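You operate a simulated robot arm through the tools that you are given. There is no shell and no other tool.

The job below is to be done with a simulated two-armed robot. You get a single attempt, and the scene is never put back.

## Task
Wind two turns on the clamped blue sling and set its tag block.
Fine: the red block goes on the sling if the dial read under 20 PT, else the green; wind off before opening the guard; leave the guard open, the sling clamped.

It is judged by the outcome, as a careful person would: the job done as asked, and still so three seconds after it is handed in. It fails if anything else is knocked over, pushed out of place, dropped, spilled or broken.

## Robot
Two 6-joint arms with two-finger grippers on one trunk that stands fixed in place. Base frame: the origin is at the foot of the trunk, x ahead of it, y to its left, z up; the work surface is at about z = 880. Lengths are in mm, angles in rad, forces in N, time in s.
The left shoulder is at [30, 178, 988], the right one opposite. With the tool pointing down near the work surface each hand reaches from about 240 to 840 mm from the base axis, measured 20 degrees to its own side. Payload 2.54 kg a hand.
The TCP of each hand is the grasp point between the finger pads, 30 mm short of the fingertips. In the tool frame z runs along the fingers and y along their closing line. The gripper opens to 116 mm; its body begins 95 mm behind the TCP.
Orientation is that of the tool frame in the base frame, as a unit quaternion [w, x, y, z]. With the fingers straight down and closing along the base's y, the tool's x points along the base's -x, its y along +y and its z along -z.

## Interface
- The arms move only by the tool arm_command. It takes "left_moves", "right_moves" or both (then of equal length, played together; a hand with none holds still); each is a list that holds one entry, the list of rows, each a list of 7 numbers: the gripper command, from -1 (shut) to 1 (fully open), values between in proportion, then the shift along the tool's x, y, z in mm, then the turn, a rotation vector about the tool's x, y, z in rad. In form: [[[gripper, x, y, z, wx, wy, wz], ...]]. A call has 1 to 20 rows; each row is the pose to reach, as a shift and turn from the pose commanded when the call began, along the tool's axes at that moment. A row lasts 0.2 s, in which the tool goes at most 50 mm and 0.15 rad; a call with a longer step from one row to the next is refused whole, and so is a gripper value outside its range. A pose out of reach is approached as far as the arm can. The call stops where the force on the tool passes 90 N (or 10 N more than at its start, if that is more) or the arm is blocked; 0.2 s more then pass. Each finger travels about 153 mm/s and halts on what it meets, pressing with about 42 N; the grip force reading is that of the motor and also rises with nothing between the fingers. The clock runs only during rows and for 0.2 s after the last one: add rows that repeat a pose to give the fingers time. It gives the time, the measured TCP pose, the force on the tool (base axes), the opening and the grip force at its end, in the units of the frame above (readings bear some noise), with the torque about the TCP (base axes, N m) and any sound that the robot's microphone picked up.
- Cameras (640 x 400 px; columns grow to the right, rows downward): "scene" is now at [42.6, -0.1, 1705.1]; the picture's right is [0.01, -1.00, 0.00], its down [-0.80, -0.01, -0.60] and it looks along [0.60, 0.00, -0.80] (base axes); focal length 368 px, centre (320, 200). "left" rides on the left gripper at [69, 15, -122] in its tool frame; the picture's right is [-0.21, 0.98, 0.00], its down [-0.83, -0.18, -0.53] and it looks along [-0.52, -0.11, 0.85] (tool axes); focal length 251 px, centre (320, 200). "right" rides on the right gripper at [69, -15, -122] in its tool frame; the picture's right is [0.22, 0.98, 0.00], its down [-0.83, 0.18, -0.53] and it looks along [-0.52, 0.11, 0.85] (tool axes); focal length 251 px, centre (320, 200).
- capture(camera): a new picture of that camera. No time passes.
- lift_body(by): moves the trunk up (or, below 0, down) by that many mm; the arms and the scene camera ride with it, the base frame stays. It gives what a move gives, with no picture.
- pan_tilt(pan, tilt): turns the head with the scene camera to pan (to the left, within 2.496 rad either way) and tilt (down, from -0.506 to 1.204), counted from straight ahead of the robot. It gives what a move gives.
- probe_pixels(camera, pixels): for up to 12 pixels [column, row] of the newest picture of that camera ("zoom" is the newest enlarged one), the place [x, y, z] in the base frame of the surface seen there, good to about 2 mm. No time passes.
- zoom(camera, box): a new picture of the part [left, top, right, bottom] of that camera's present view, enlarged. No time passes.
- finish_job(): hands the job in; it is judged then, once.

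Leave the grippers open and the arms clear of the work at the hand-in unless told otherwise.

The tools are called after "Call:" as a command line: name --argument value ..., lists and objects as JSON in quotes. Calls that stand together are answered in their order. arm_command: Moves the arms, as the interface text tells. Its arguments: {"type":"object","properties":{"left_moves":{"type":"array","items":{"type":"array","items":{"type":"array","items":{"type":"number"}}}},"right_moves":{"type":"array","items":{"type":"array","items":{"type":"array","items":{"type":"number"}}}}},"required":[]} The other tools are called the same way: lift_body (by) moves the trunk up or down; pan_tilt (pan, tilt) turns the head that bears the scene camera; capture (camera) takes a picture; probe_pixels (camera, pixels) gives the place of the surface under pixels of a picture; zoom (camera, box) takes an enlarged picture of a part of a camera's view; finish_job () hands the job in.

At the start:

```text
t: 0.0
left_tcp_pos: [518.7, 208.7, 1277.6]
left_ee_rot: [0.0, 0.0, 1.0, 0.0]
left_force: [-0.8, -0.5, -0.6]
left_torque: [-0.03, 0.04, 0.01]
left_finger_gap: 116.0
left_gripper_force: 0.2
right_tcp_pos: [463.9, -241.6, 1362.1]
right_ee_rot: [0.0, -0.001, 1.0, -0.001]
right_force: [0.2, 0.1, -0.1]
right_torque: [0.01, 0.01, -0.02]
right_finger_gap: 116.4
right_gripper_force: 0.0
trunk travel left (down, up): [-200.0, 340.0]
head pan, tilt (commanded): [0.007, 0.922]
```

scene: 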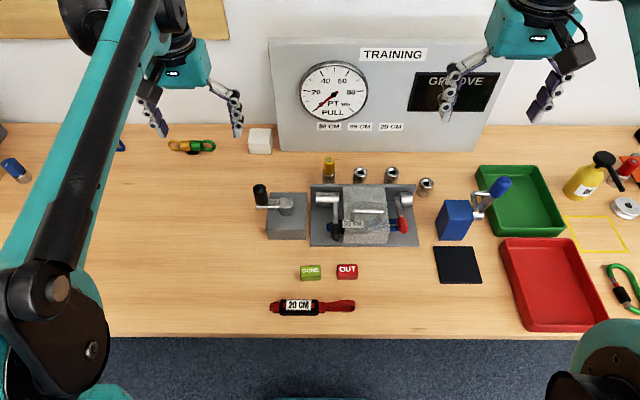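
right: 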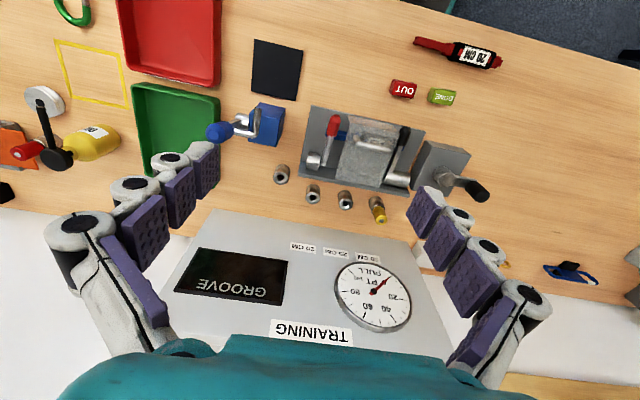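
left: 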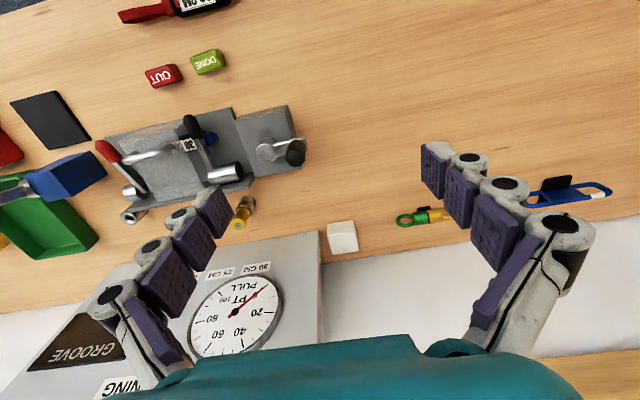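

I see a bench with a tester fixture in the middle: a grey crank at left (~285,210), a guarded clamp (~365,215), and a dial on the back panel. I'll zoom in on the fixture, the dial and the blocks to understand them.

Call:
zoom --camera "scene" --box '[240, 140, 440, 265]'

Call:
zoom --camera "scene" --box '[270, 40, 430, 140]'

Call:
zoom --camera "scene" --box '[250, 240, 410, 340]'

Call:
zoom --camera "left" --box '[80, 80, 320, 230]'

Call:
zoom --camera "right" --box '[260, 80, 500, 230]'

```text
3.20 times, centred on (340, 202) of scene
```

zoom: 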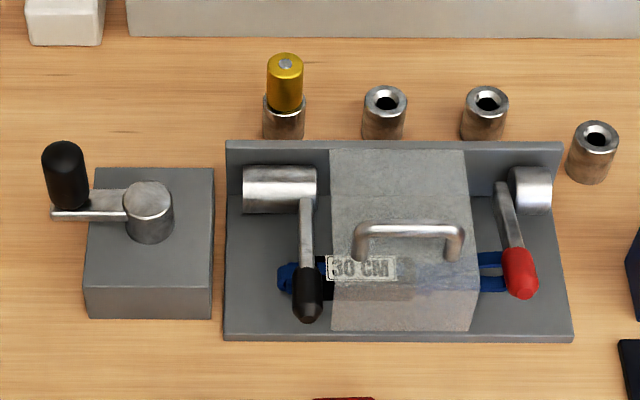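

```text
4.00 times, centred on (350, 90) of scene
```

zoom: 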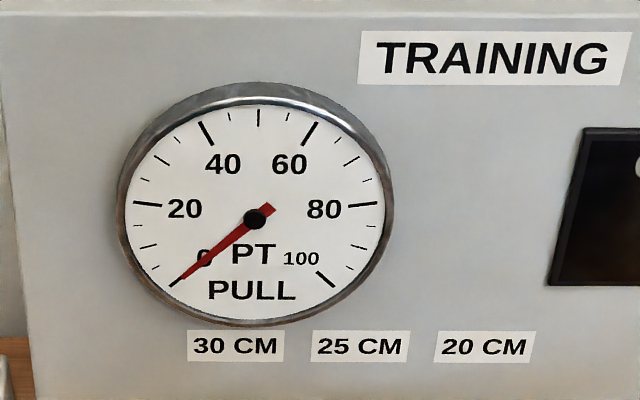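

```text
4.00 times, centred on (330, 290) of scene
```

zoom: 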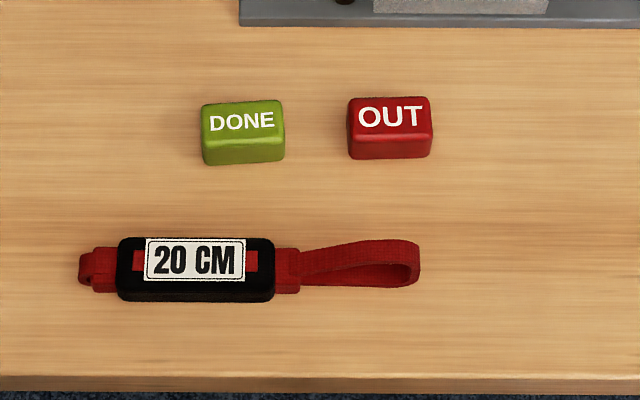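

```text
2.67 times, centred on (200, 155) of left
```

zoom: 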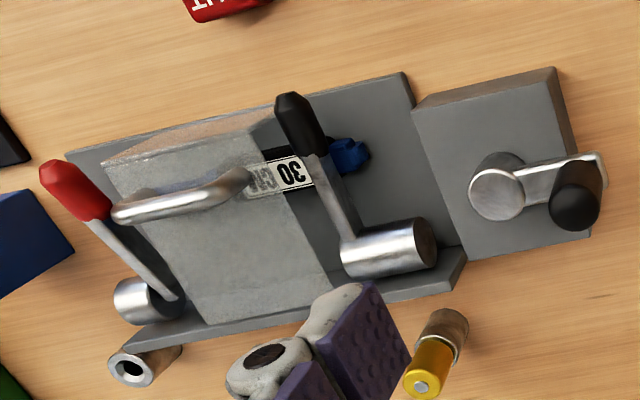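

```text
2.67 times, centred on (380, 155) of right
```

zoom: 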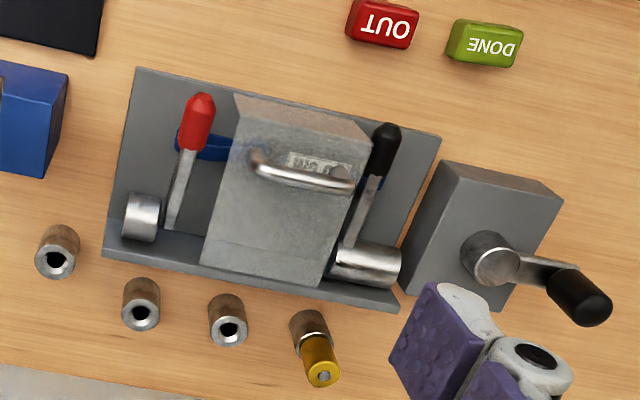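

The dial reads 0 now. The blue 30 CM sling is under a guard with a handle, between black and red levers. Next I'll zoom in on the rest of the bench, including the second crank-like item at (465,210), the panel and the black pad.

Call:
zoom --camera "scene" --box '[420, 150, 640, 290]'

Call:
zoom --camera "scene" --box '[400, 30, 540, 120]'

Call:
zoom --camera "scene" --box '[300, 170, 430, 252]'

Call:
zoom --camera "scene" --box '[245, 165, 325, 250]'

Call:
zoom --camera "right" --box '[0, 60, 300, 220]'

```text
2.86 times, centred on (530, 220) of scene
```

zoom: 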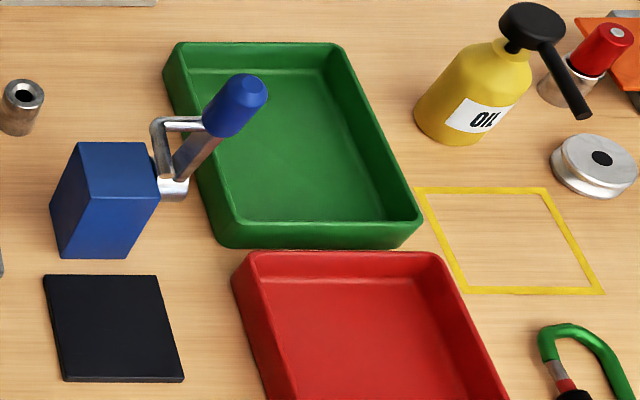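

```text
4.44 times, centred on (470, 75) of scene
```

zoom: 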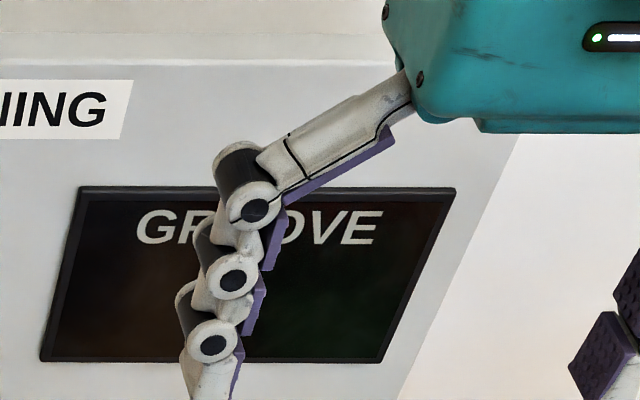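

```text
4.88 times, centred on (365, 211) of scene
```

zoom: 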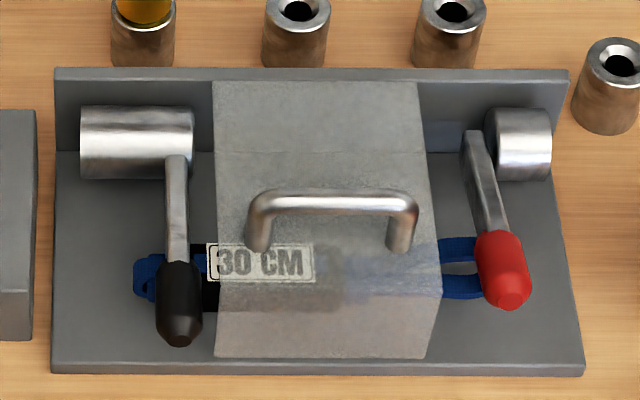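

```text
4.71 times, centred on (285, 208) of scene
```

zoom: 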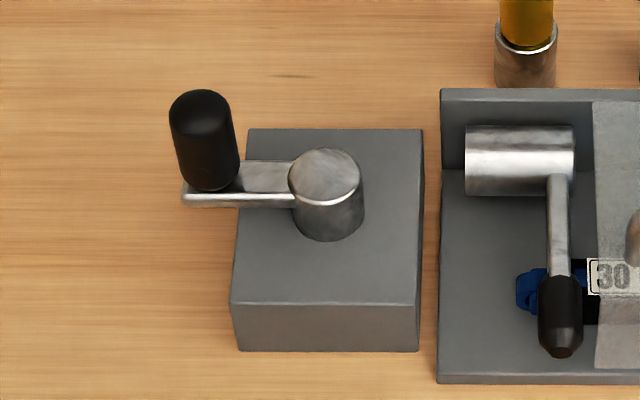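

```text
2.13 times, centred on (150, 140) of right
```

zoom: 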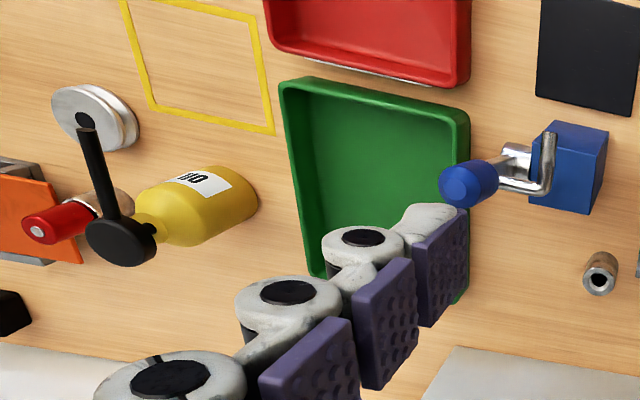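

The winding crank appears to be the grey one at left: vertical axis, black knob, arm pointing to +y. I'll probe its geometry along with the guard, levers, blocks and pegs.

Call:
capture --camera "scene"

Call:
probe_pixels --camera "scene" --pixels '[[260, 188], [261, 203], [286, 201], [286, 210], [275, 202], [302, 195], [269, 219], [285, 235], [303, 238], [270, 196], [302, 218], [285, 225]]'

Call:
probe_pixels --camera "scene" --pixels '[[353, 214], [367, 211], [382, 213], [346, 190], [383, 190], [348, 238], [382, 240], [330, 200], [336, 230], [402, 226], [400, 199], [370, 200]]'

Call:
probe_pixels --camera "scene" --pixels '[[310, 270], [301, 267], [319, 266], [311, 278], [347, 269], [337, 266], [357, 265], [348, 276], [329, 162], [360, 173], [391, 173], [425, 184]]'

Call:
probe_pixels --camera "scene" --pixels '[[312, 240], [312, 190], [416, 244], [412, 190], [313, 184], [412, 185], [322, 215], [394, 214], [342, 222], [355, 225], [330, 125], [390, 128]]'

```text
taken
```

scene: 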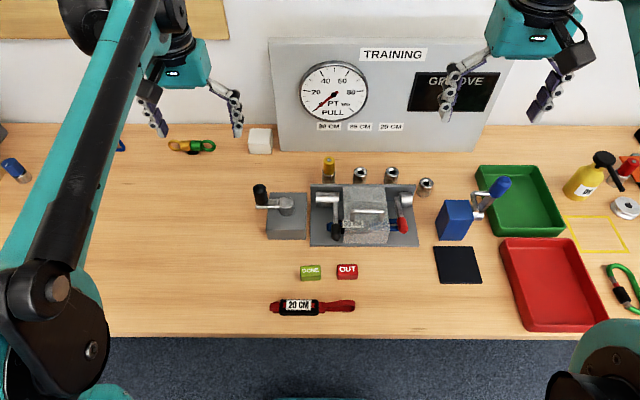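

```text
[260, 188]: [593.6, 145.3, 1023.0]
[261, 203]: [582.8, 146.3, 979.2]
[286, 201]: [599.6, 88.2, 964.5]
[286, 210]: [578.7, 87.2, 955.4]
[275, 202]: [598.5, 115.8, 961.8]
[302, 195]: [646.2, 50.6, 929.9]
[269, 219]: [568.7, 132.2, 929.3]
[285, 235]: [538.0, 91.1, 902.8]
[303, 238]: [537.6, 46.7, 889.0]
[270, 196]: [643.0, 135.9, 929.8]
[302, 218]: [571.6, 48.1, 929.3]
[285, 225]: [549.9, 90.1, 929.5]
```

```text
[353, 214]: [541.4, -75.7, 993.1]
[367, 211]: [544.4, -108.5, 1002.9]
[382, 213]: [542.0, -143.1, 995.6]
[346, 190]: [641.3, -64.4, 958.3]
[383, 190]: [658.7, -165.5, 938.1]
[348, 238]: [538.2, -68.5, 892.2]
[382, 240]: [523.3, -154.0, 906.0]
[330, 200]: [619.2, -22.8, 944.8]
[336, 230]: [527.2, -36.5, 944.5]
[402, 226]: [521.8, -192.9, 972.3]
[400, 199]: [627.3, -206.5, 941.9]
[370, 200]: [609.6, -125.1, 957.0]
```

```text
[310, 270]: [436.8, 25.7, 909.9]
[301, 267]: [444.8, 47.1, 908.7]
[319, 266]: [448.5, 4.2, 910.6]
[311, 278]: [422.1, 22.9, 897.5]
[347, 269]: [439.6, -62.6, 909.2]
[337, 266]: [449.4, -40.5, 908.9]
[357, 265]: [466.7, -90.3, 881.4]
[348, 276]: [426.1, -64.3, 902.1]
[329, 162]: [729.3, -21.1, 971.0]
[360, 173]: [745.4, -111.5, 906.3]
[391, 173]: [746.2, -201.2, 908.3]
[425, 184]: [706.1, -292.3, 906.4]
```

```text
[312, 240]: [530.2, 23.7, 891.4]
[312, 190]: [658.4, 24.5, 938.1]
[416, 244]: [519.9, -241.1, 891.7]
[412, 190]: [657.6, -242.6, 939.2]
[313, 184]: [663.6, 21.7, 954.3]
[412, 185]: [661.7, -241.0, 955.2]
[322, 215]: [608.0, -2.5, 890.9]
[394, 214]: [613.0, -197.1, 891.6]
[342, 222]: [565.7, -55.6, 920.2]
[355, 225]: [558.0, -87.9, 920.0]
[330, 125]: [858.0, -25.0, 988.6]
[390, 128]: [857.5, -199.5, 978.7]
```

The depth probe sees partly through the guard, which is translucent. The bar handle is at about (542,-109,1000), the guard top is at z≈957, the crank hub is near (597,88) and its knob near (594,145, z 965–1023). I'll bring the right hand in, tilted, so its camera views the fixture from the right side.

Call:
arm_command --right_moves '[[[1, 2, -15, 39, -0.125, 0, 0], [1, 5, -30, 78, -0.25, 0, 0], [1, 7, -44, 116, -0.375, 0, 0], [1, 9, -59, 155, -0.5, 0, 0], [1, 12, -74, 193, -0.625, 0, 0], [1, 14, -88, 232, -0.75, 0, 0]]]'

Call:
capture --camera "right"

Call:
capture --camera "scene"

```text
t: 1.4
left_tcp_pos: [520.6, 206.9, 1276.1]
left_ee_rot: [0.001, 0.001, 1.0, 0.0]
left_force: [-0.4, -0.5, 0.4]
left_torque: [0.04, 0.05, -0.02]
left_finger_gap: 115.9
left_gripper_force: 0.1
right_tcp_pos: [454.3, -330.4, 1126.4]
right_ee_rot: [-0.001, -0.001, 0.93, 0.368]
right_force: [0.5, -0.5, -0.8]
right_torque: [0.06, 0.04, 0.05]
right_finger_gap: 116.2
right_gripper_force: 0.1
trunk travel left (down, up): [-200.0, 340.0]
head pan, tilt (commanded): [0.007, 0.922]
```

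```text
taken
```

right: 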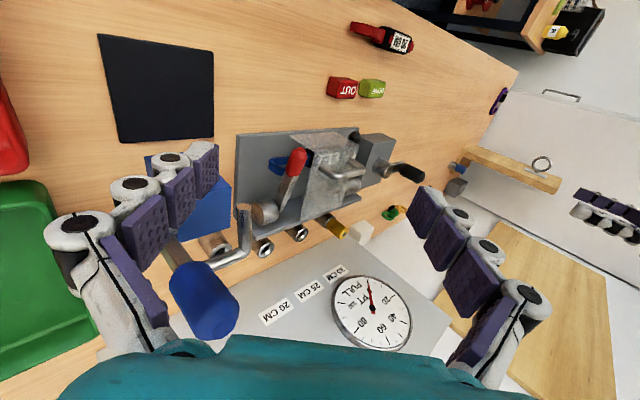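

```text
taken
```

scene: 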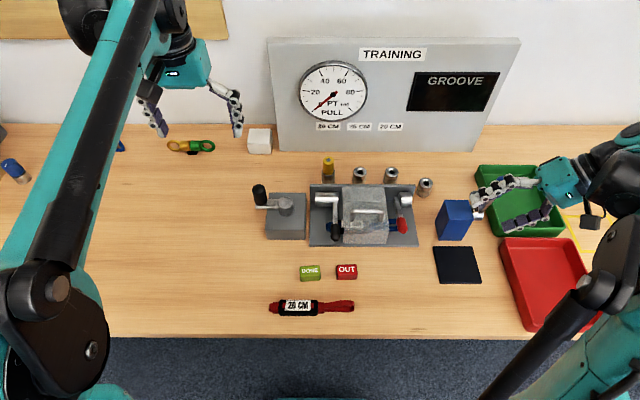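

The side view shows the fixture at (235–420, 130–230) in the right picture. I'll zoom in there.

Call:
zoom --camera "right" --box '[225, 115, 435, 246]'

Call:
zoom --camera "scene" --box '[295, 60, 375, 110]'

Call:
probe_pixels --camera "right" --pixels '[[205, 300], [220, 210], [297, 158], [285, 185], [265, 213], [278, 163], [300, 200], [335, 185], [352, 170], [330, 170], [310, 155], [370, 150]]'

```text
3.05 times, centred on (330, 180) of right
```

zoom: 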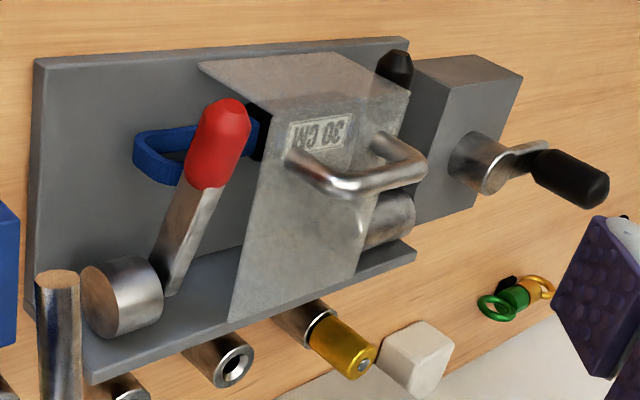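

```text
8.00 times, centred on (335, 85) of scene
```

zoom: 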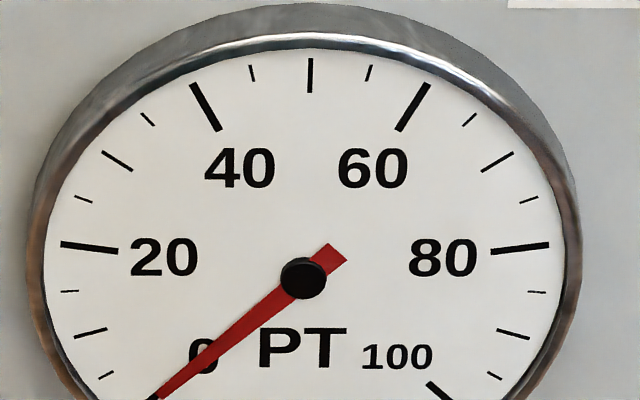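

```text
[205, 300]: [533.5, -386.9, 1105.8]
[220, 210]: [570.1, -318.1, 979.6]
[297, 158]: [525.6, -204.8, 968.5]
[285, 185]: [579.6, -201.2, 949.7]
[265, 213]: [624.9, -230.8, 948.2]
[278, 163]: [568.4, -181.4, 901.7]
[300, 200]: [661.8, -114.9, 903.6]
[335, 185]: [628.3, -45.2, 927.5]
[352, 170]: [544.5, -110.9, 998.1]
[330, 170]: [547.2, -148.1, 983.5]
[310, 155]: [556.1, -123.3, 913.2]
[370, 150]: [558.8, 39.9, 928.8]
```

From the side view, both levers lie forward (clamped), the dial is at 0, and the guard is an L-shaped cover with its hinge at the rear. The blue crank's knob reaches z≈1105, close to my right hand, so I'll withdraw that hand carefully. First I'll probe the crank knob from this side for its true centre.

Call:
probe_pixels --camera "right" --pixels '[[400, 170], [410, 173], [420, 177], [411, 181], [412, 166], [385, 168], [390, 163], [305, 205], [355, 192], [352, 150], [300, 140], [348, 160]]'

Call:
probe_pixels --camera "scene" --pixels '[[256, 192], [264, 192], [260, 196], [260, 184], [278, 200], [294, 200], [286, 197], [286, 204], [340, 234], [330, 236], [336, 238], [336, 218]]'

```text
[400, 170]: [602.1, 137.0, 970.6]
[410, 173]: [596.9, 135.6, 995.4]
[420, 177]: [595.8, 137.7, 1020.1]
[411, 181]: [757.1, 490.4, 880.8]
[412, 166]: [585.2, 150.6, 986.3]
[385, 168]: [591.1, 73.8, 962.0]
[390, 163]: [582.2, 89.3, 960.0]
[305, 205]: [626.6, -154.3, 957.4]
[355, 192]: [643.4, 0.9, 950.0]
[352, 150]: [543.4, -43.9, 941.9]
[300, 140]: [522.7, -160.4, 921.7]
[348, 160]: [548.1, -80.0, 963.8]
```

```text
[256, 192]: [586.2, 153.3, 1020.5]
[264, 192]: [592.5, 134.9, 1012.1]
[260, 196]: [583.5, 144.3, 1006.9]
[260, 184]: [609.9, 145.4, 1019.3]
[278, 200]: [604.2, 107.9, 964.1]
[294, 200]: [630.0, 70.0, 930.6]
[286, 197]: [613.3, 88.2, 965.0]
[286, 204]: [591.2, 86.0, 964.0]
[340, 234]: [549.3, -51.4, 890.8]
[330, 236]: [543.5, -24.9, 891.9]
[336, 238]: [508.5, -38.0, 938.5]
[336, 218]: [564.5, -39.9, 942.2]
```

The knob centre is about (597,145.5) and the hub about (596,88), so the crank radius is about 57.5 mm. Next I retract the right hand up and bring the left hand above the crank knob, to TCP z≈1100.

Call:
arm_command --left_moves '[[[1, -13, -10, 30, 0, 0, 0], [1, -26, -21, 59, 0, 0, 0], [1, -39, -31, 89, 0, 0, 0], [1, -52, -42, 118, 0, 0, 0], [1, -65, -52, 148, 0, 0, 0], [1, -78, -62.5, 177, 0, 0, 0], [1, -78, -62.5, 177, 0, 0, 0]]]' --right_moves '[[[1, 0, 35, -16, 0.1, 0, 0], [1, 0, 70, -33, 0.22, 0, 0], [1, 0, 105, -50, 0.34, 0, 0], [1, 0, 140, -66, 0.46, 0, 0], [1, 0, 175, -84, 0.6, 0, 0], [1, 0, 205, -100, 0.75, 0, 0], [1, 0, 205, -100, 0.75, 0, 0]]]'

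Call:
capture --camera "left"

Call:
capture --camera "scene"

```text
t: 3.0
left_tcp_pos: [597.4, 145.3, 1100.2]
left_ee_rot: [-0.001, 0.0, 1.0, 0.0]
left_force: [0.7, -1.1, 0.9]
left_torque: [0.04, -0.02, -0.07]
left_finger_gap: 115.8
left_gripper_force: 0.0
right_tcp_pos: [450.7, -245.3, 1342.0]
right_ee_rot: [0.001, -0.001, 1.0, -0.001]
right_force: [-0.1, -0.1, 0.3]
right_torque: [0.01, -0.03, 0.0]
right_finger_gap: 115.9
right_gripper_force: 0.0
trunk travel left (down, up): [-200.0, 340.0]
head pan, tilt (commanded): [0.007, 0.922]
```

```text
taken
```

left: 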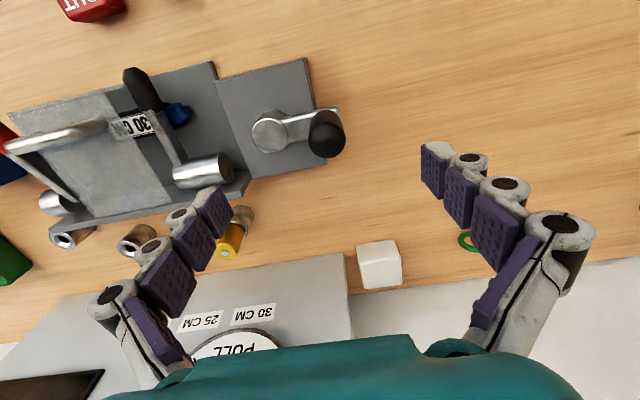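

```text
taken
```

scene: 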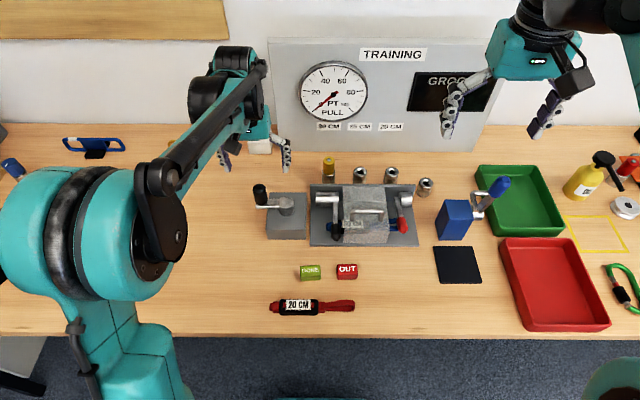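

The left hand is above the knob, which shows at (327,140) in the left picture. I'll probe the knob and hub from this closer view to refine the alignment before descending.

Call:
zoom --camera "left" --box '[230, 90, 370, 178]'

Call:
probe_pixels --camera "left" --pixels '[[327, 140], [318, 140], [338, 140], [328, 130], [328, 150], [267, 130], [256, 130], [278, 130], [267, 122], [267, 138], [295, 128], [305, 118]]'

```text
4.55 times, centred on (300, 134) of left
```

zoom: 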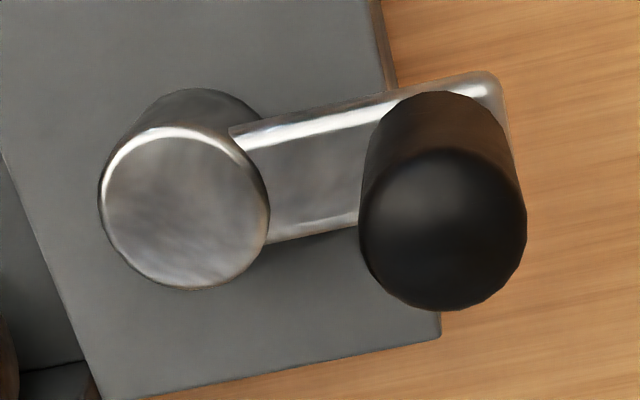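

```text
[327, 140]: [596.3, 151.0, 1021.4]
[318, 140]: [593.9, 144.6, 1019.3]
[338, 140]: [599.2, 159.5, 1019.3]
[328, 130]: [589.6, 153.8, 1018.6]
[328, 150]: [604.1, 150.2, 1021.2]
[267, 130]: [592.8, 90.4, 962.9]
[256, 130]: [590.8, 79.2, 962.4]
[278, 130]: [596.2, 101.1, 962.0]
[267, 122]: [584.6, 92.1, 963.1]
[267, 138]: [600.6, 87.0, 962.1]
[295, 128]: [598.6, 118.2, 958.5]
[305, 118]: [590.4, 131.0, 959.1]
```

Combining the views, the knob centre is about (597,150.5) with radius ~15, and the hub is about (597,90.5), so the radius is about 60. I shift +5 mm in y and descend to TCP z≈1004 with the fingers open around the knob.

Call:
arm_command --left_moves '[[[1, 0, 5, 30, 0, 0, 0], [1, 0, 5, 60, 0, 0, 0], [1, 0, 5, 80, 0, 0, 0], [1, 0, 5, 95, 0, 0, 0], [1, 0, 5, 95, 0, 0, 0]]]'

Call:
capture --camera "left"

Call:
zoom --camera "scene" --box '[200, 120, 360, 220]'

```text
t: 4.2
left_tcp_pos: [598.0, 152.5, 1004.7]
left_ee_rot: [0.0, 0.001, 1.0, 0.0]
left_force: [-0.5, -0.6, -0.7]
left_torque: [-0.02, 0.01, -0.03]
left_finger_gap: 115.9
left_gripper_force: 0.1
right_tcp_pos: [451.0, -246.3, 1341.8]
right_ee_rot: [0.001, 0.0, 1.0, 0.0]
right_force: [0.2, 0.5, 0.1]
right_torque: [-0.01, 0.03, -0.01]
right_finger_gap: 116.0
right_gripper_force: 0.2
trunk travel left (down, up): [-200.0, 340.0]
head pan, tilt (commanded): [0.007, 0.922]
```

```text
taken
```

left: 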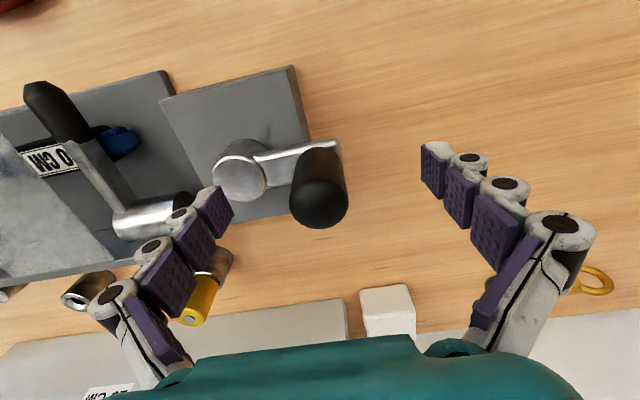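

```text
4.00 times, centred on (280, 170) of scene
```

zoom: 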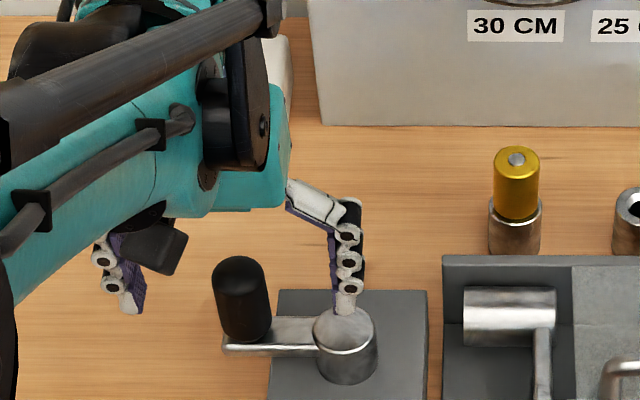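

The knob sits between the open fingers, with the tips above the hub top. I close the gripper on the knob.

Call:
arm_command --left_moves '[[[-1, 0, 0, 0, 0, 0, 0], [-1, 0, 0, 0, 0, 0, 0], [-1, 0, 0, 0, 0, 0, 0], [-1, 0, 0, 0, 0, 0, 0]]]'

Call:
capture --camera "left"

Call:
zoom --camera "scene" --box '[200, 120, 360, 220]'

```text
t: 5.2
left_tcp_pos: [597.4, 150.0, 1004.4]
left_ee_rot: [0.0, 0.0, 1.0, 0.0]
left_force: [-0.6, -6.0, 1.3]
left_torque: [-0.3, -0.08, -0.03]
left_finger_gap: 30.8
left_gripper_force: 45.1
right_tcp_pos: [451.7, -245.3, 1341.7]
right_ee_rot: [0.0, 0.0, 1.0, 0.0]
right_force: [0.1, -0.3, -0.4]
right_torque: [-0.02, 0.0, 0.0]
right_finger_gap: 116.1
right_gripper_force: 0.0
trunk travel left (down, up): [-200.0, 340.0]
head pan, tilt (commanded): [0.007, 0.922]
```

```text
taken
```

left: 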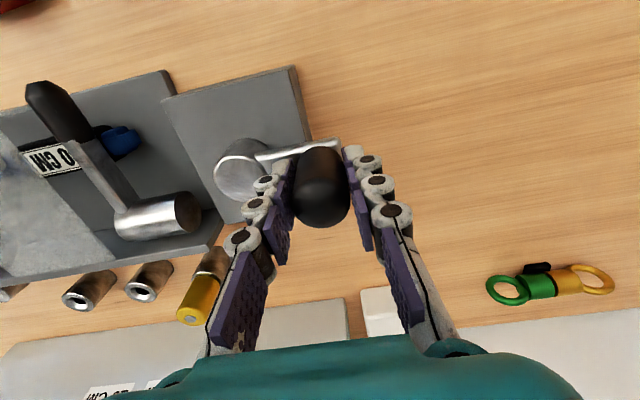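

```text
4.00 times, centred on (280, 170) of scene
```

zoom: 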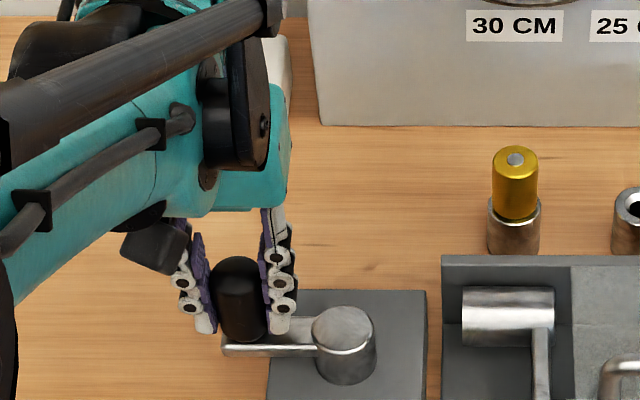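

The grip is firm at a 30.8 mm gap. I try an eighth of a turn clockwise (seen from above: knob going from +y toward +x) at radius 60, then check force, sound and dial.

Call:
arm_command --left_moves '[[[-1, -9.4, -0.7, 0, 0, 0, 0], [-1, -18.5, -2.9, 0, 0, 0, 0], [-1, -27.2, -6.5, 0, 0, 0, 0], [-1, -35.3, -11.5, 0, 0, 0, 0], [-1, -42.4, -17.6, 0, 0, 0, 0]]]'

Call:
capture --camera "left"

Call:
zoom --camera "scene" --box '[200, 50, 440, 200]'

```text
t: 6.4
left_tcp_pos: [641.1, 133.1, 1006.2]
left_ee_rot: [0.0, 0.0, 1.0, 0.0]
left_force: [-0.1, -1.2, 0.1]
left_torque: [0.02, 0.03, -0.01]
left_finger_gap: 0.0
left_gripper_force: 28.7
right_tcp_pos: [452.1, -245.7, 1340.4]
right_ee_rot: [-0.001, 0.0, 1.0, 0.0]
right_force: [0.8, 0.1, -0.7]
right_torque: [0.01, 0.05, 0.01]
right_finger_gap: 115.9
right_gripper_force: 0.1
trunk travel left (down, up): [-200.0, 340.0]
head pan, tilt (commanded): [0.007, 0.922]
```

```text
taken
```

left: 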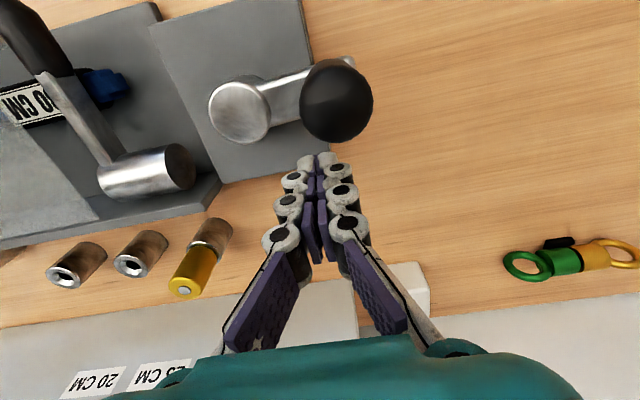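

```text
2.67 times, centred on (320, 125) of scene
```

zoom: 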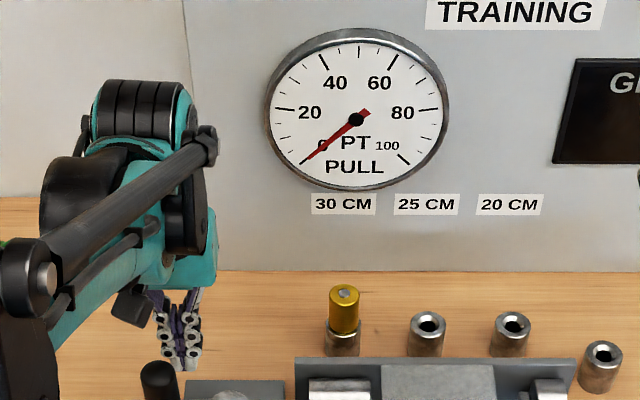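

The knob slipped out of the pads: the crank arm has not moved, the fingers are now closed at a 0 mm gap past the knob, and the dial is still 0. So friction along x isn't enough, or clockwise is the blocked direction. I raise the hand, open it and yaw 90° so the pads close along x, tangent to the crank, above the knob.

Call:
arm_command --left_moves '[[[-1, 0, 0, -35, 0, 0, 0], [-1, 0, 0, -70, 0, 0, 0], [0, 5, 2, -75, 0, 0, 0.14], [1, 10, 4, -75, 0, 0, 0.28], [1, 15, 6, -75, 0, 0, 0.42], [1, 20, 8, -75, 0, 0, 0.56], [1, 25, 10, -75, 0, 0, 0.7], [1, 30, 12, -75, 0, 0, 0.84], [1, 35, 14, -75, 0, 0, 0.98], [1, 40, 16, -75, 0, 0, 1.12], [1, 43, 17, -75, 0, 0, 1.26], [1, 43, 17, -75, 0, 0, 1.41], [1, 43, 17, -75, 0, 0, 1.5508], [1, 43, 17, -75, 0, 0, 1.5708], [1, 43, 17, -75, 0, 0, 1.5708]]]'

Call:
capture --camera "left"

Call:
capture --camera "scene"

```text
t: 9.6
left_tcp_pos: [597.0, 151.1, 1081.0]
left_ee_rot: [0.0, 0.707, 0.707, 0.0]
left_force: [0.2, -0.3, -0.3]
left_torque: [0.01, 0.0, 0.01]
left_finger_gap: 116.2
left_gripper_force: 0.0
right_tcp_pos: [451.3, -244.4, 1342.2]
right_ee_rot: [-0.001, -0.001, 1.0, 0.0]
right_force: [0.0, -0.3, 0.4]
right_torque: [0.0, 0.01, 0.02]
right_finger_gap: 115.9
right_gripper_force: 0.1
trunk travel left (down, up): [-200.0, 340.0]
head pan, tilt (commanded): [0.007, 0.922]
```

```text
taken
```

left: 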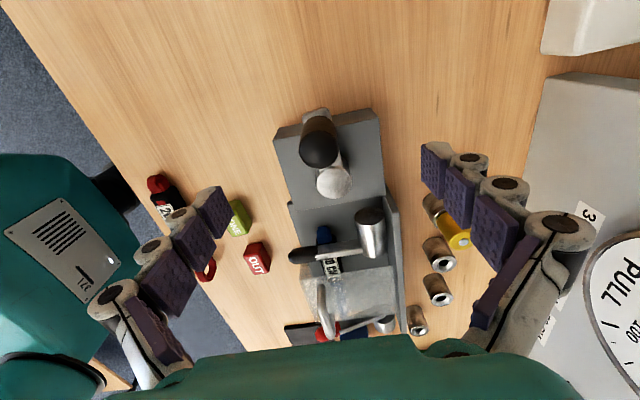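

```text
taken
```

scene: 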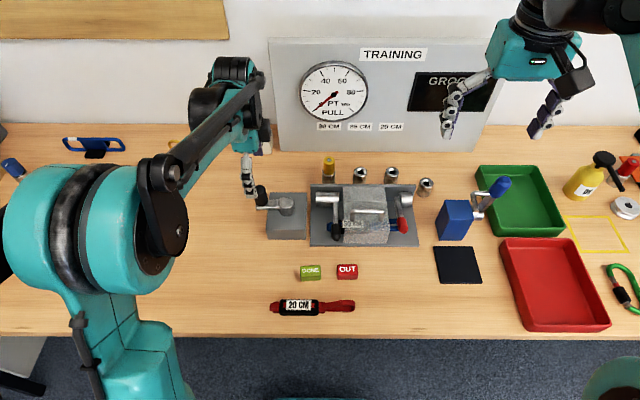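

The yaw worked and the knob lies between the fingers at (318,150). I descend 77 mm and close, with the pads along x.

Call:
arm_command --left_moves '[[[1, 0, 0, 30, 0, 0, 0], [1, 0, 0, 60, 0, 0, 0], [1, 0, 0, 77, 0, 0, 0], [1, 0, 0, 77, 0, 0, 0], [-1, 0, 0, 77, 0, 0, 0], [-1, 0, 0, 77, 0, 0, 0], [-1, 0, 0, 77, 0, 0, 0], [-1, 0, 0, 77, 0, 0, 0]]]'

Call:
capture --camera "left"

```text
t: 11.4
left_tcp_pos: [596.8, 152.2, 1004.8]
left_ee_rot: [0.0, 0.707, 0.708, 0.0]
left_force: [1.0, 0.5, 3.4]
left_torque: [0.01, -0.05, -0.01]
left_finger_gap: 31.0
left_gripper_force: 45.0
right_tcp_pos: [450.3, -245.0, 1341.5]
right_ee_rot: [0.0, 0.001, 1.0, 0.0]
right_force: [-0.4, -0.3, 0.4]
right_torque: [-0.03, 0.03, 0.0]
right_finger_gap: 115.9
right_gripper_force: 0.1
trunk travel left (down, up): [-200.0, 340.0]
head pan, tilt (commanded): [0.007, 0.922]
```

```text
taken
```

left: 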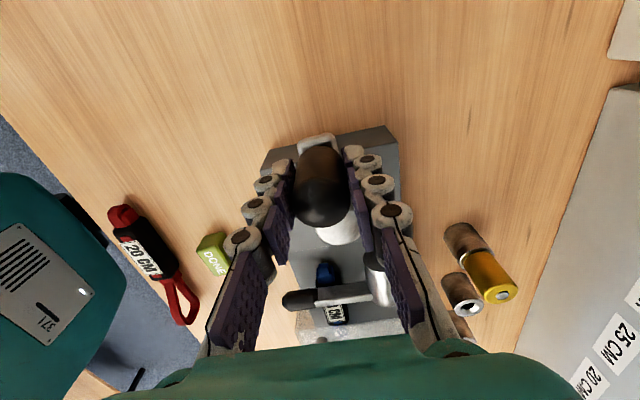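

The grip is now tangent-wise with a 31.0 mm gap, centred at x≈597. I test a very small counter-clockwise motion, 0.1 rad (6 mm toward -x), with the hand yawing along, and read the force.

Call:
arm_command --left_moves '[[[-1, 0, -3, 0, 0, 0, -0.05], [-1, -0.3, -6, 0, 0, 0, -0.1], [-1, -0.3, -6, 0, 0, 0, -0.1]]]'

Call:
zoom --camera "left" --box '[240, 120, 400, 220]'

Call:
zoom --camera "scene" --box '[290, 55, 380, 115]'

```text
t: 12.2
left_tcp_pos: [591.3, 151.7, 1004.6]
left_ee_rot: [0.0, 0.67, 0.742, 0.0]
left_force: [0.6, -1.3, 8.2]
left_torque: [-0.04, 0.02, 0.0]
left_finger_gap: 30.9
left_gripper_force: 45.3
right_tcp_pos: [451.5, -245.4, 1341.5]
right_ee_rot: [0.001, 0.0, 1.0, 0.0]
right_force: [0.3, -0.8, -0.5]
right_torque: [0.0, -0.02, -0.03]
right_finger_gap: 116.1
right_gripper_force: 0.0
trunk travel left (down, up): [-200.0, 340.0]
head pan, tilt (commanded): [0.007, 0.922]
```

```text
4.00 times, centred on (320, 170) of left
```

zoom: 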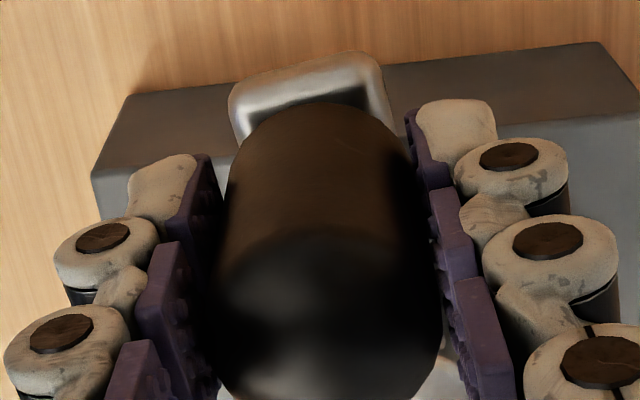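

```text
6.67 times, centred on (335, 85) of scene
```

zoom: 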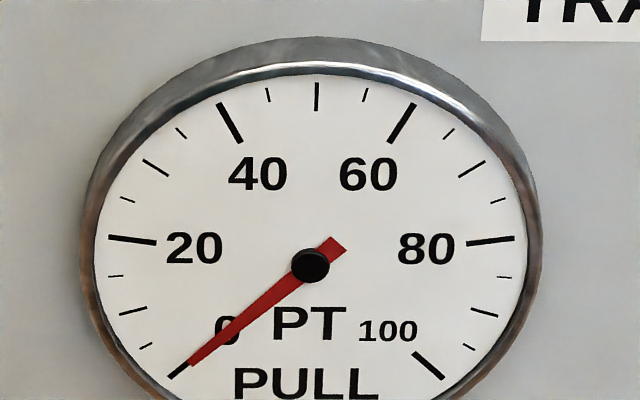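

The crank followed counter-clockwise easily, with very little force. I continue another 0.5 rad that way and check the dial.

Call:
arm_command --left_moves '[[[-1, -0.3, -6, 0, 0, 0, -0.1], [-1, -1.2, -11.9, 0, 0, 0, -0.2], [-1, -2.7, -17.7, 0, 0, 0, -0.3], [-1, -4.7, -23.4, 0, 0, 0, -0.4], [-1, -7.3, -28.8, 0, 0, 0, -0.5], [-1, -7.3, -28.8, 0, 0, 0, -0.5]]]'

Call:
capture --camera "left"

Call:
zoom --camera "scene" --box '[290, 55, 380, 115]'

Call:
zoom --camera "scene" --box '[200, 120, 440, 270]'

```text
t: 13.6
left_tcp_pos: [562.6, 139.9, 1006.1]
left_ee_rot: [0.001, 0.466, 0.885, 0.001]
left_force: [5.2, -6.2, 36.8]
left_torque: [-0.06, -0.05, 0.03]
left_finger_gap: 31.0
left_gripper_force: 45.3
right_tcp_pos: [448.3, -247.4, 1340.6]
right_ee_rot: [0.001, 0.0, 1.0, 0.001]
right_force: [0.6, 0.3, -0.8]
right_torque: [-0.05, -0.03, -0.04]
right_finger_gap: 115.9
right_gripper_force: 0.0
trunk travel left (down, up): [-200.0, 340.0]
head pan, tilt (commanded): [0.007, 0.922]
```

```text
taken
```

left: 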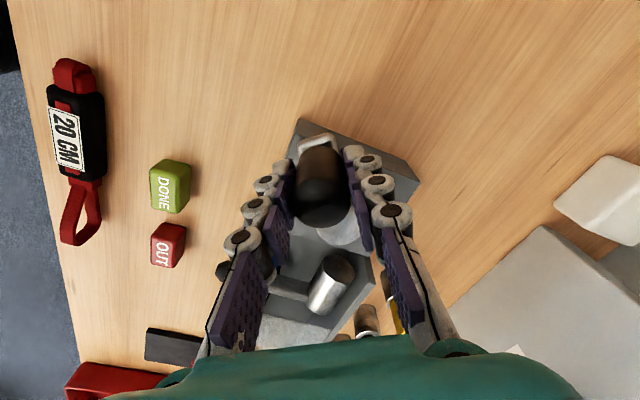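

```text
6.67 times, centred on (335, 85) of scene
```

zoom: 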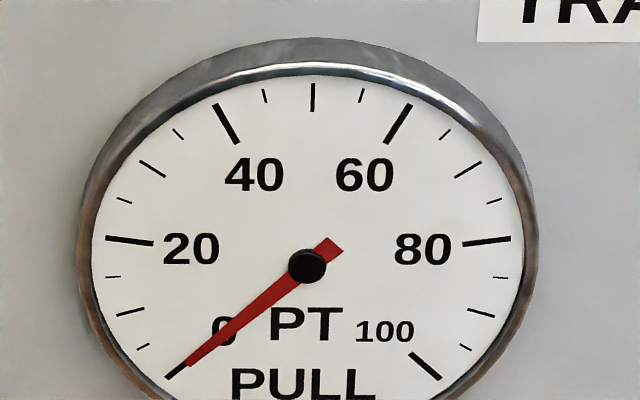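

```text
2.67 times, centred on (320, 195) of scene
```

zoom: 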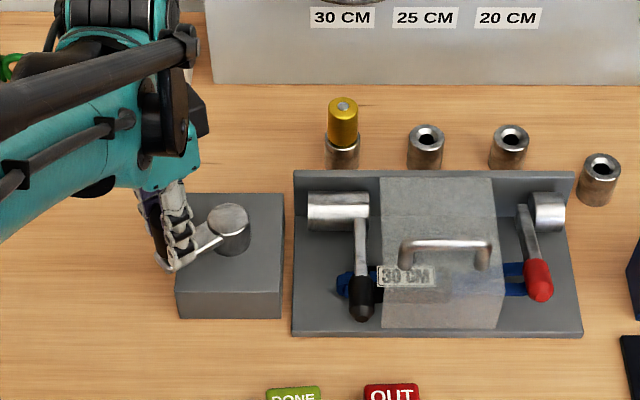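

The crank has turned about 0.6 rad, but the upward force on the tool has risen to 37 N and the dial has not clearly moved. I'll check whether the hub or arm is rising or a fingertip is touching something.

Call:
probe_pixels --camera "zoom" --pixels '[[228, 212], [228, 222], [215, 218], [240, 218], [262, 215], [205, 245], [212, 242], [175, 262], [228, 245]]'

Call:
zoom --camera "scene" --box '[240, 180, 320, 230]'

Call:
zoom --camera "left" --box '[240, 120, 400, 220]'

```text
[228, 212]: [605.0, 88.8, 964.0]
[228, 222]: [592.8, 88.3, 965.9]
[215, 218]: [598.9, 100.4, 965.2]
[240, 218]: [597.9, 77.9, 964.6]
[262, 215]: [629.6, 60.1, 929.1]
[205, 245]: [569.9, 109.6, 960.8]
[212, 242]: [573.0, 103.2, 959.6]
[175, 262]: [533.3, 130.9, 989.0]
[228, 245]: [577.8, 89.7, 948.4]
```

```text
8.00 times, centred on (280, 205) of scene
```

zoom: 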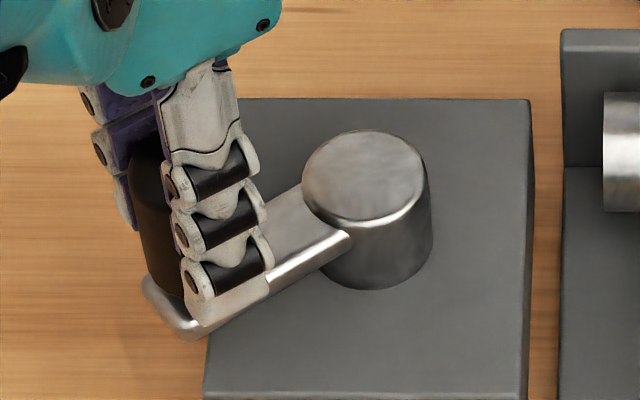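

```text
4.00 times, centred on (320, 170) of left
```

zoom: 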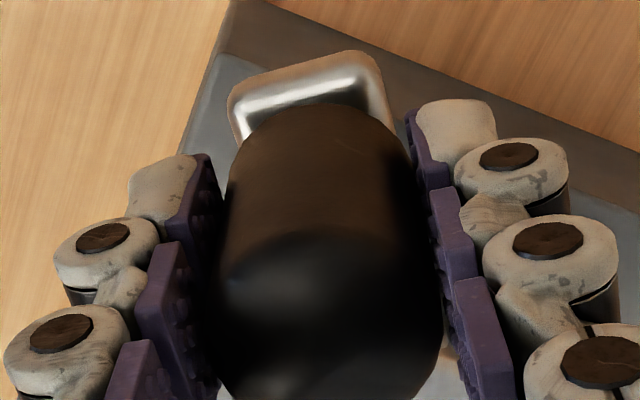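

The hub height is unchanged (965) and the fingertips are clear of the arm. The vertical load is likely a small height mismatch held by grip friction. I raise the command by 1.5 mm and see how the force responds.

Call:
arm_command --left_moves '[[[-1, 0, 0, -1.5, 0, 0, 0], [-1, 0, 0, -1.5, 0, 0, 0]]]'

```text
t: 14.2
left_tcp_pos: [563.2, 139.5, 1005.7]
left_ee_rot: [0.0, 0.466, 0.885, 0.001]
left_force: [3.8, -6.6, 16.5]
left_torque: [-0.74, -0.53, -0.03]
left_finger_gap: 31.1
left_gripper_force: 44.4
right_tcp_pos: [450.6, -245.5, 1340.3]
right_ee_rot: [0.0, 0.0, 1.0, 0.0]
right_force: [-0.6, 0.8, -0.2]
right_torque: [0.02, -0.02, -0.01]
right_finger_gap: 116.0
right_gripper_force: 0.0
trunk travel left (down, up): [-200.0, 340.0]
head pan, tilt (commanded): [0.007, 0.922]
```

The force dropped to 16 N, confirming a small mismatch (≈13 N/mm). I continue counter-clockwise by 1.5 rad, raising about 1 mm more, and then read the dial.

Call:
arm_command --left_moves '[[[-1, -0.5, -7.5, -1.2, 0, 0, -0.125], [-1, -1.9, -14.8, -1.2, 0, 0, -0.25], [-1, -4.2, -22.0, -1.2, 0, 0, -0.375], [-1, -7.4, -28.8, -1.2, 0, 0, -0.5], [-1, -11.3, -35.1, -1.2, 0, 0, -0.625], [-1, -16.1, -40.9, -1.2, 0, 0, -0.75], [-1, -21.5, -46.1, -1.2, 0, 0, -0.875], [-1, -27.6, -50.5, -1.2, 0, 0, -1.0], [-1, -34.1, -54.1, -1.2, 0, 0, -1.125], [-1, -41.1, -56.9, -1.2, 0, 0, -1.25], [-1, -48.3, -58.9, -1.2, 0, 0, -1.375], [-1, -55.8, -59.9, -1.2, 0, 0, -1.5]]]'

Call:
zoom --camera "scene" --box '[290, 55, 380, 115]'

Call:
capture --camera "scene"

Call:
capture --camera "left"

```text
t: 16.8
left_tcp_pos: [546.8, 59.8, 1006.2]
left_ee_rot: [-0.001, -0.263, 0.965, 0.001]
left_force: [-8.5, -6.5, -37.2]
left_torque: [-0.23, 0.44, -0.01]
left_finger_gap: 30.7
left_gripper_force: 45.1
right_tcp_pos: [453.6, -245.8, 1340.9]
right_ee_rot: [-0.002, 0.0, 1.0, -0.001]
right_force: [0.0, 1.1, 0.6]
right_torque: [-0.01, 0.02, 0.02]
right_finger_gap: 116.0
right_gripper_force: 0.1
trunk travel left (down, up): [-200.0, 340.0]
head pan, tilt (commanded): [0.007, 0.922]
```

```text
6.67 times, centred on (335, 85) of scene
```

zoom: 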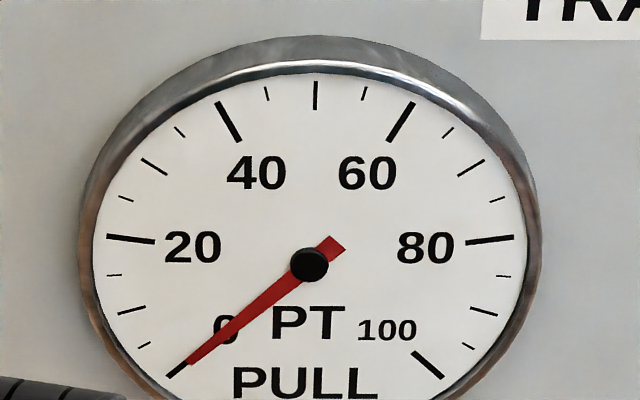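

```text
taken
```

scene: 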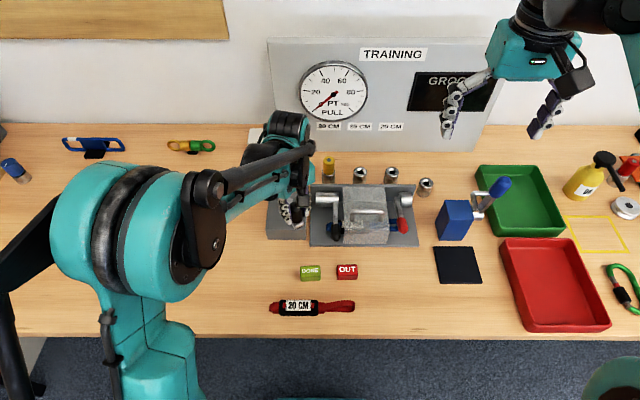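

```text
taken
```

left: 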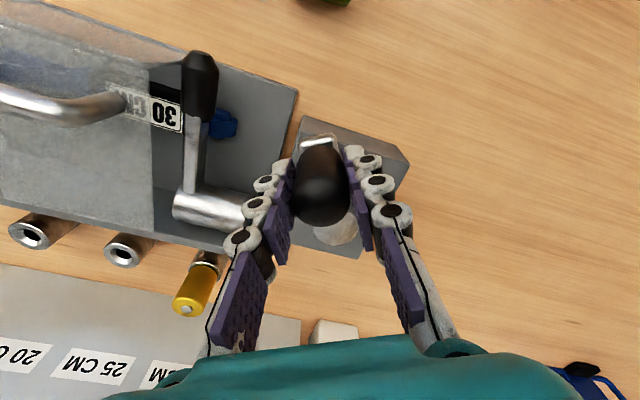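

The crank is at about 2.1 rad, the dial is still at 0 (slack take-up, perhaps), and the vertical force has flipped to -37 N because of the tight grip. I slacken the grip to about 32.5 mm so the pads cage the 31 mm knob tangentially without vertical coupling, and continue 1.5 rad more.

Call:
arm_command --left_moves '[[[-0.44, 0, 0, 1, 0, 0, 0], [-0.44, -0.5, -7.5, 1, 0, 0, -0.125], [-0.44, -1.9, -14.8, 1, 0, 0, -0.25], [-0.44, -4.2, -22.0, 1, 0, 0, -0.375], [-0.44, -7.4, -28.8, 1, 0, 0, -0.5], [-0.44, -11.3, -35.1, 1, 0, 0, -0.625], [-0.44, -16.1, -40.9, 1, 0, 0, -0.75], [-0.44, -21.5, -46.1, 1, 0, 0, -0.875], [-0.44, -27.6, -50.5, 1, 0, 0, -1.0], [-0.44, -34.1, -54.1, 1, 0, 0, -1.125], [-0.44, -41.1, -56.9, 1, 0, 0, -1.25], [-0.44, -48.3, -58.9, 1, 0, 0, -1.375], [-0.44, -55.8, -59.9, 1, 0, 0, -1.5]]]'

Call:
zoom --camera "scene" --box '[290, 55, 380, 115]'

Call:
capture --camera "scene"

Call:
capture --camera "left"

```text
t: 19.6
left_tcp_pos: [625.4, 37.4, 1006.6]
left_ee_rot: [0.0, 0.85, -0.527, 0.0]
left_force: [0.1, -0.4, 0.0]
left_torque: [-0.04, -0.01, 0.02]
left_finger_gap: 32.9
left_gripper_force: 0.2
right_tcp_pos: [451.2, -246.0, 1341.7]
right_ee_rot: [0.0, 0.0, 1.0, 0.001]
right_force: [-0.5, 0.0, -0.4]
right_torque: [-0.01, 0.03, 0.0]
right_finger_gap: 116.1
right_gripper_force: 0.1
trunk travel left (down, up): [-200.0, 340.0]
head pan, tilt (commanded): [0.007, 0.922]
```

```text
6.67 times, centred on (335, 85) of scene
```

zoom: 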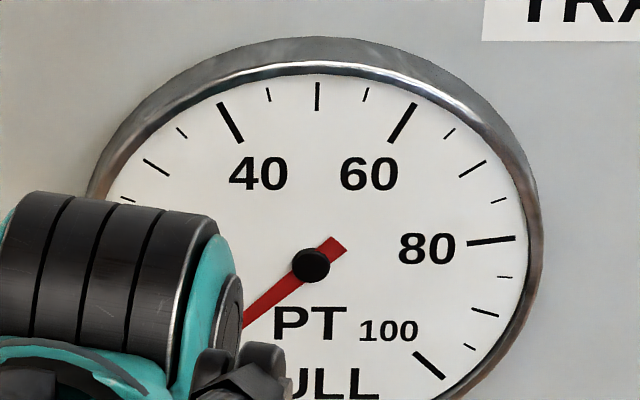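

```text
taken
```

scene: 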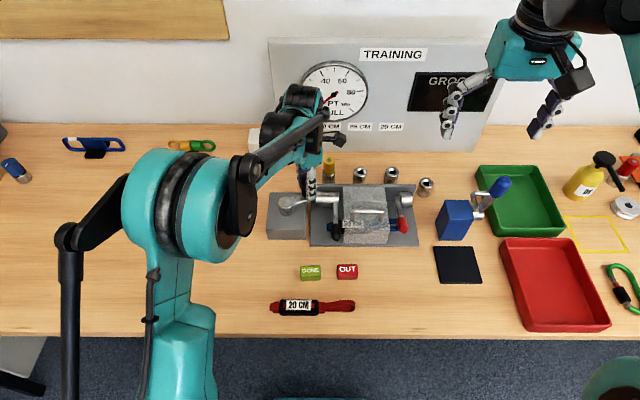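

```text
taken
```

left: 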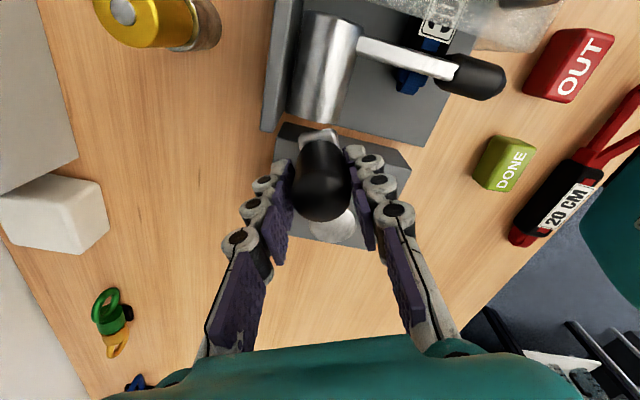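

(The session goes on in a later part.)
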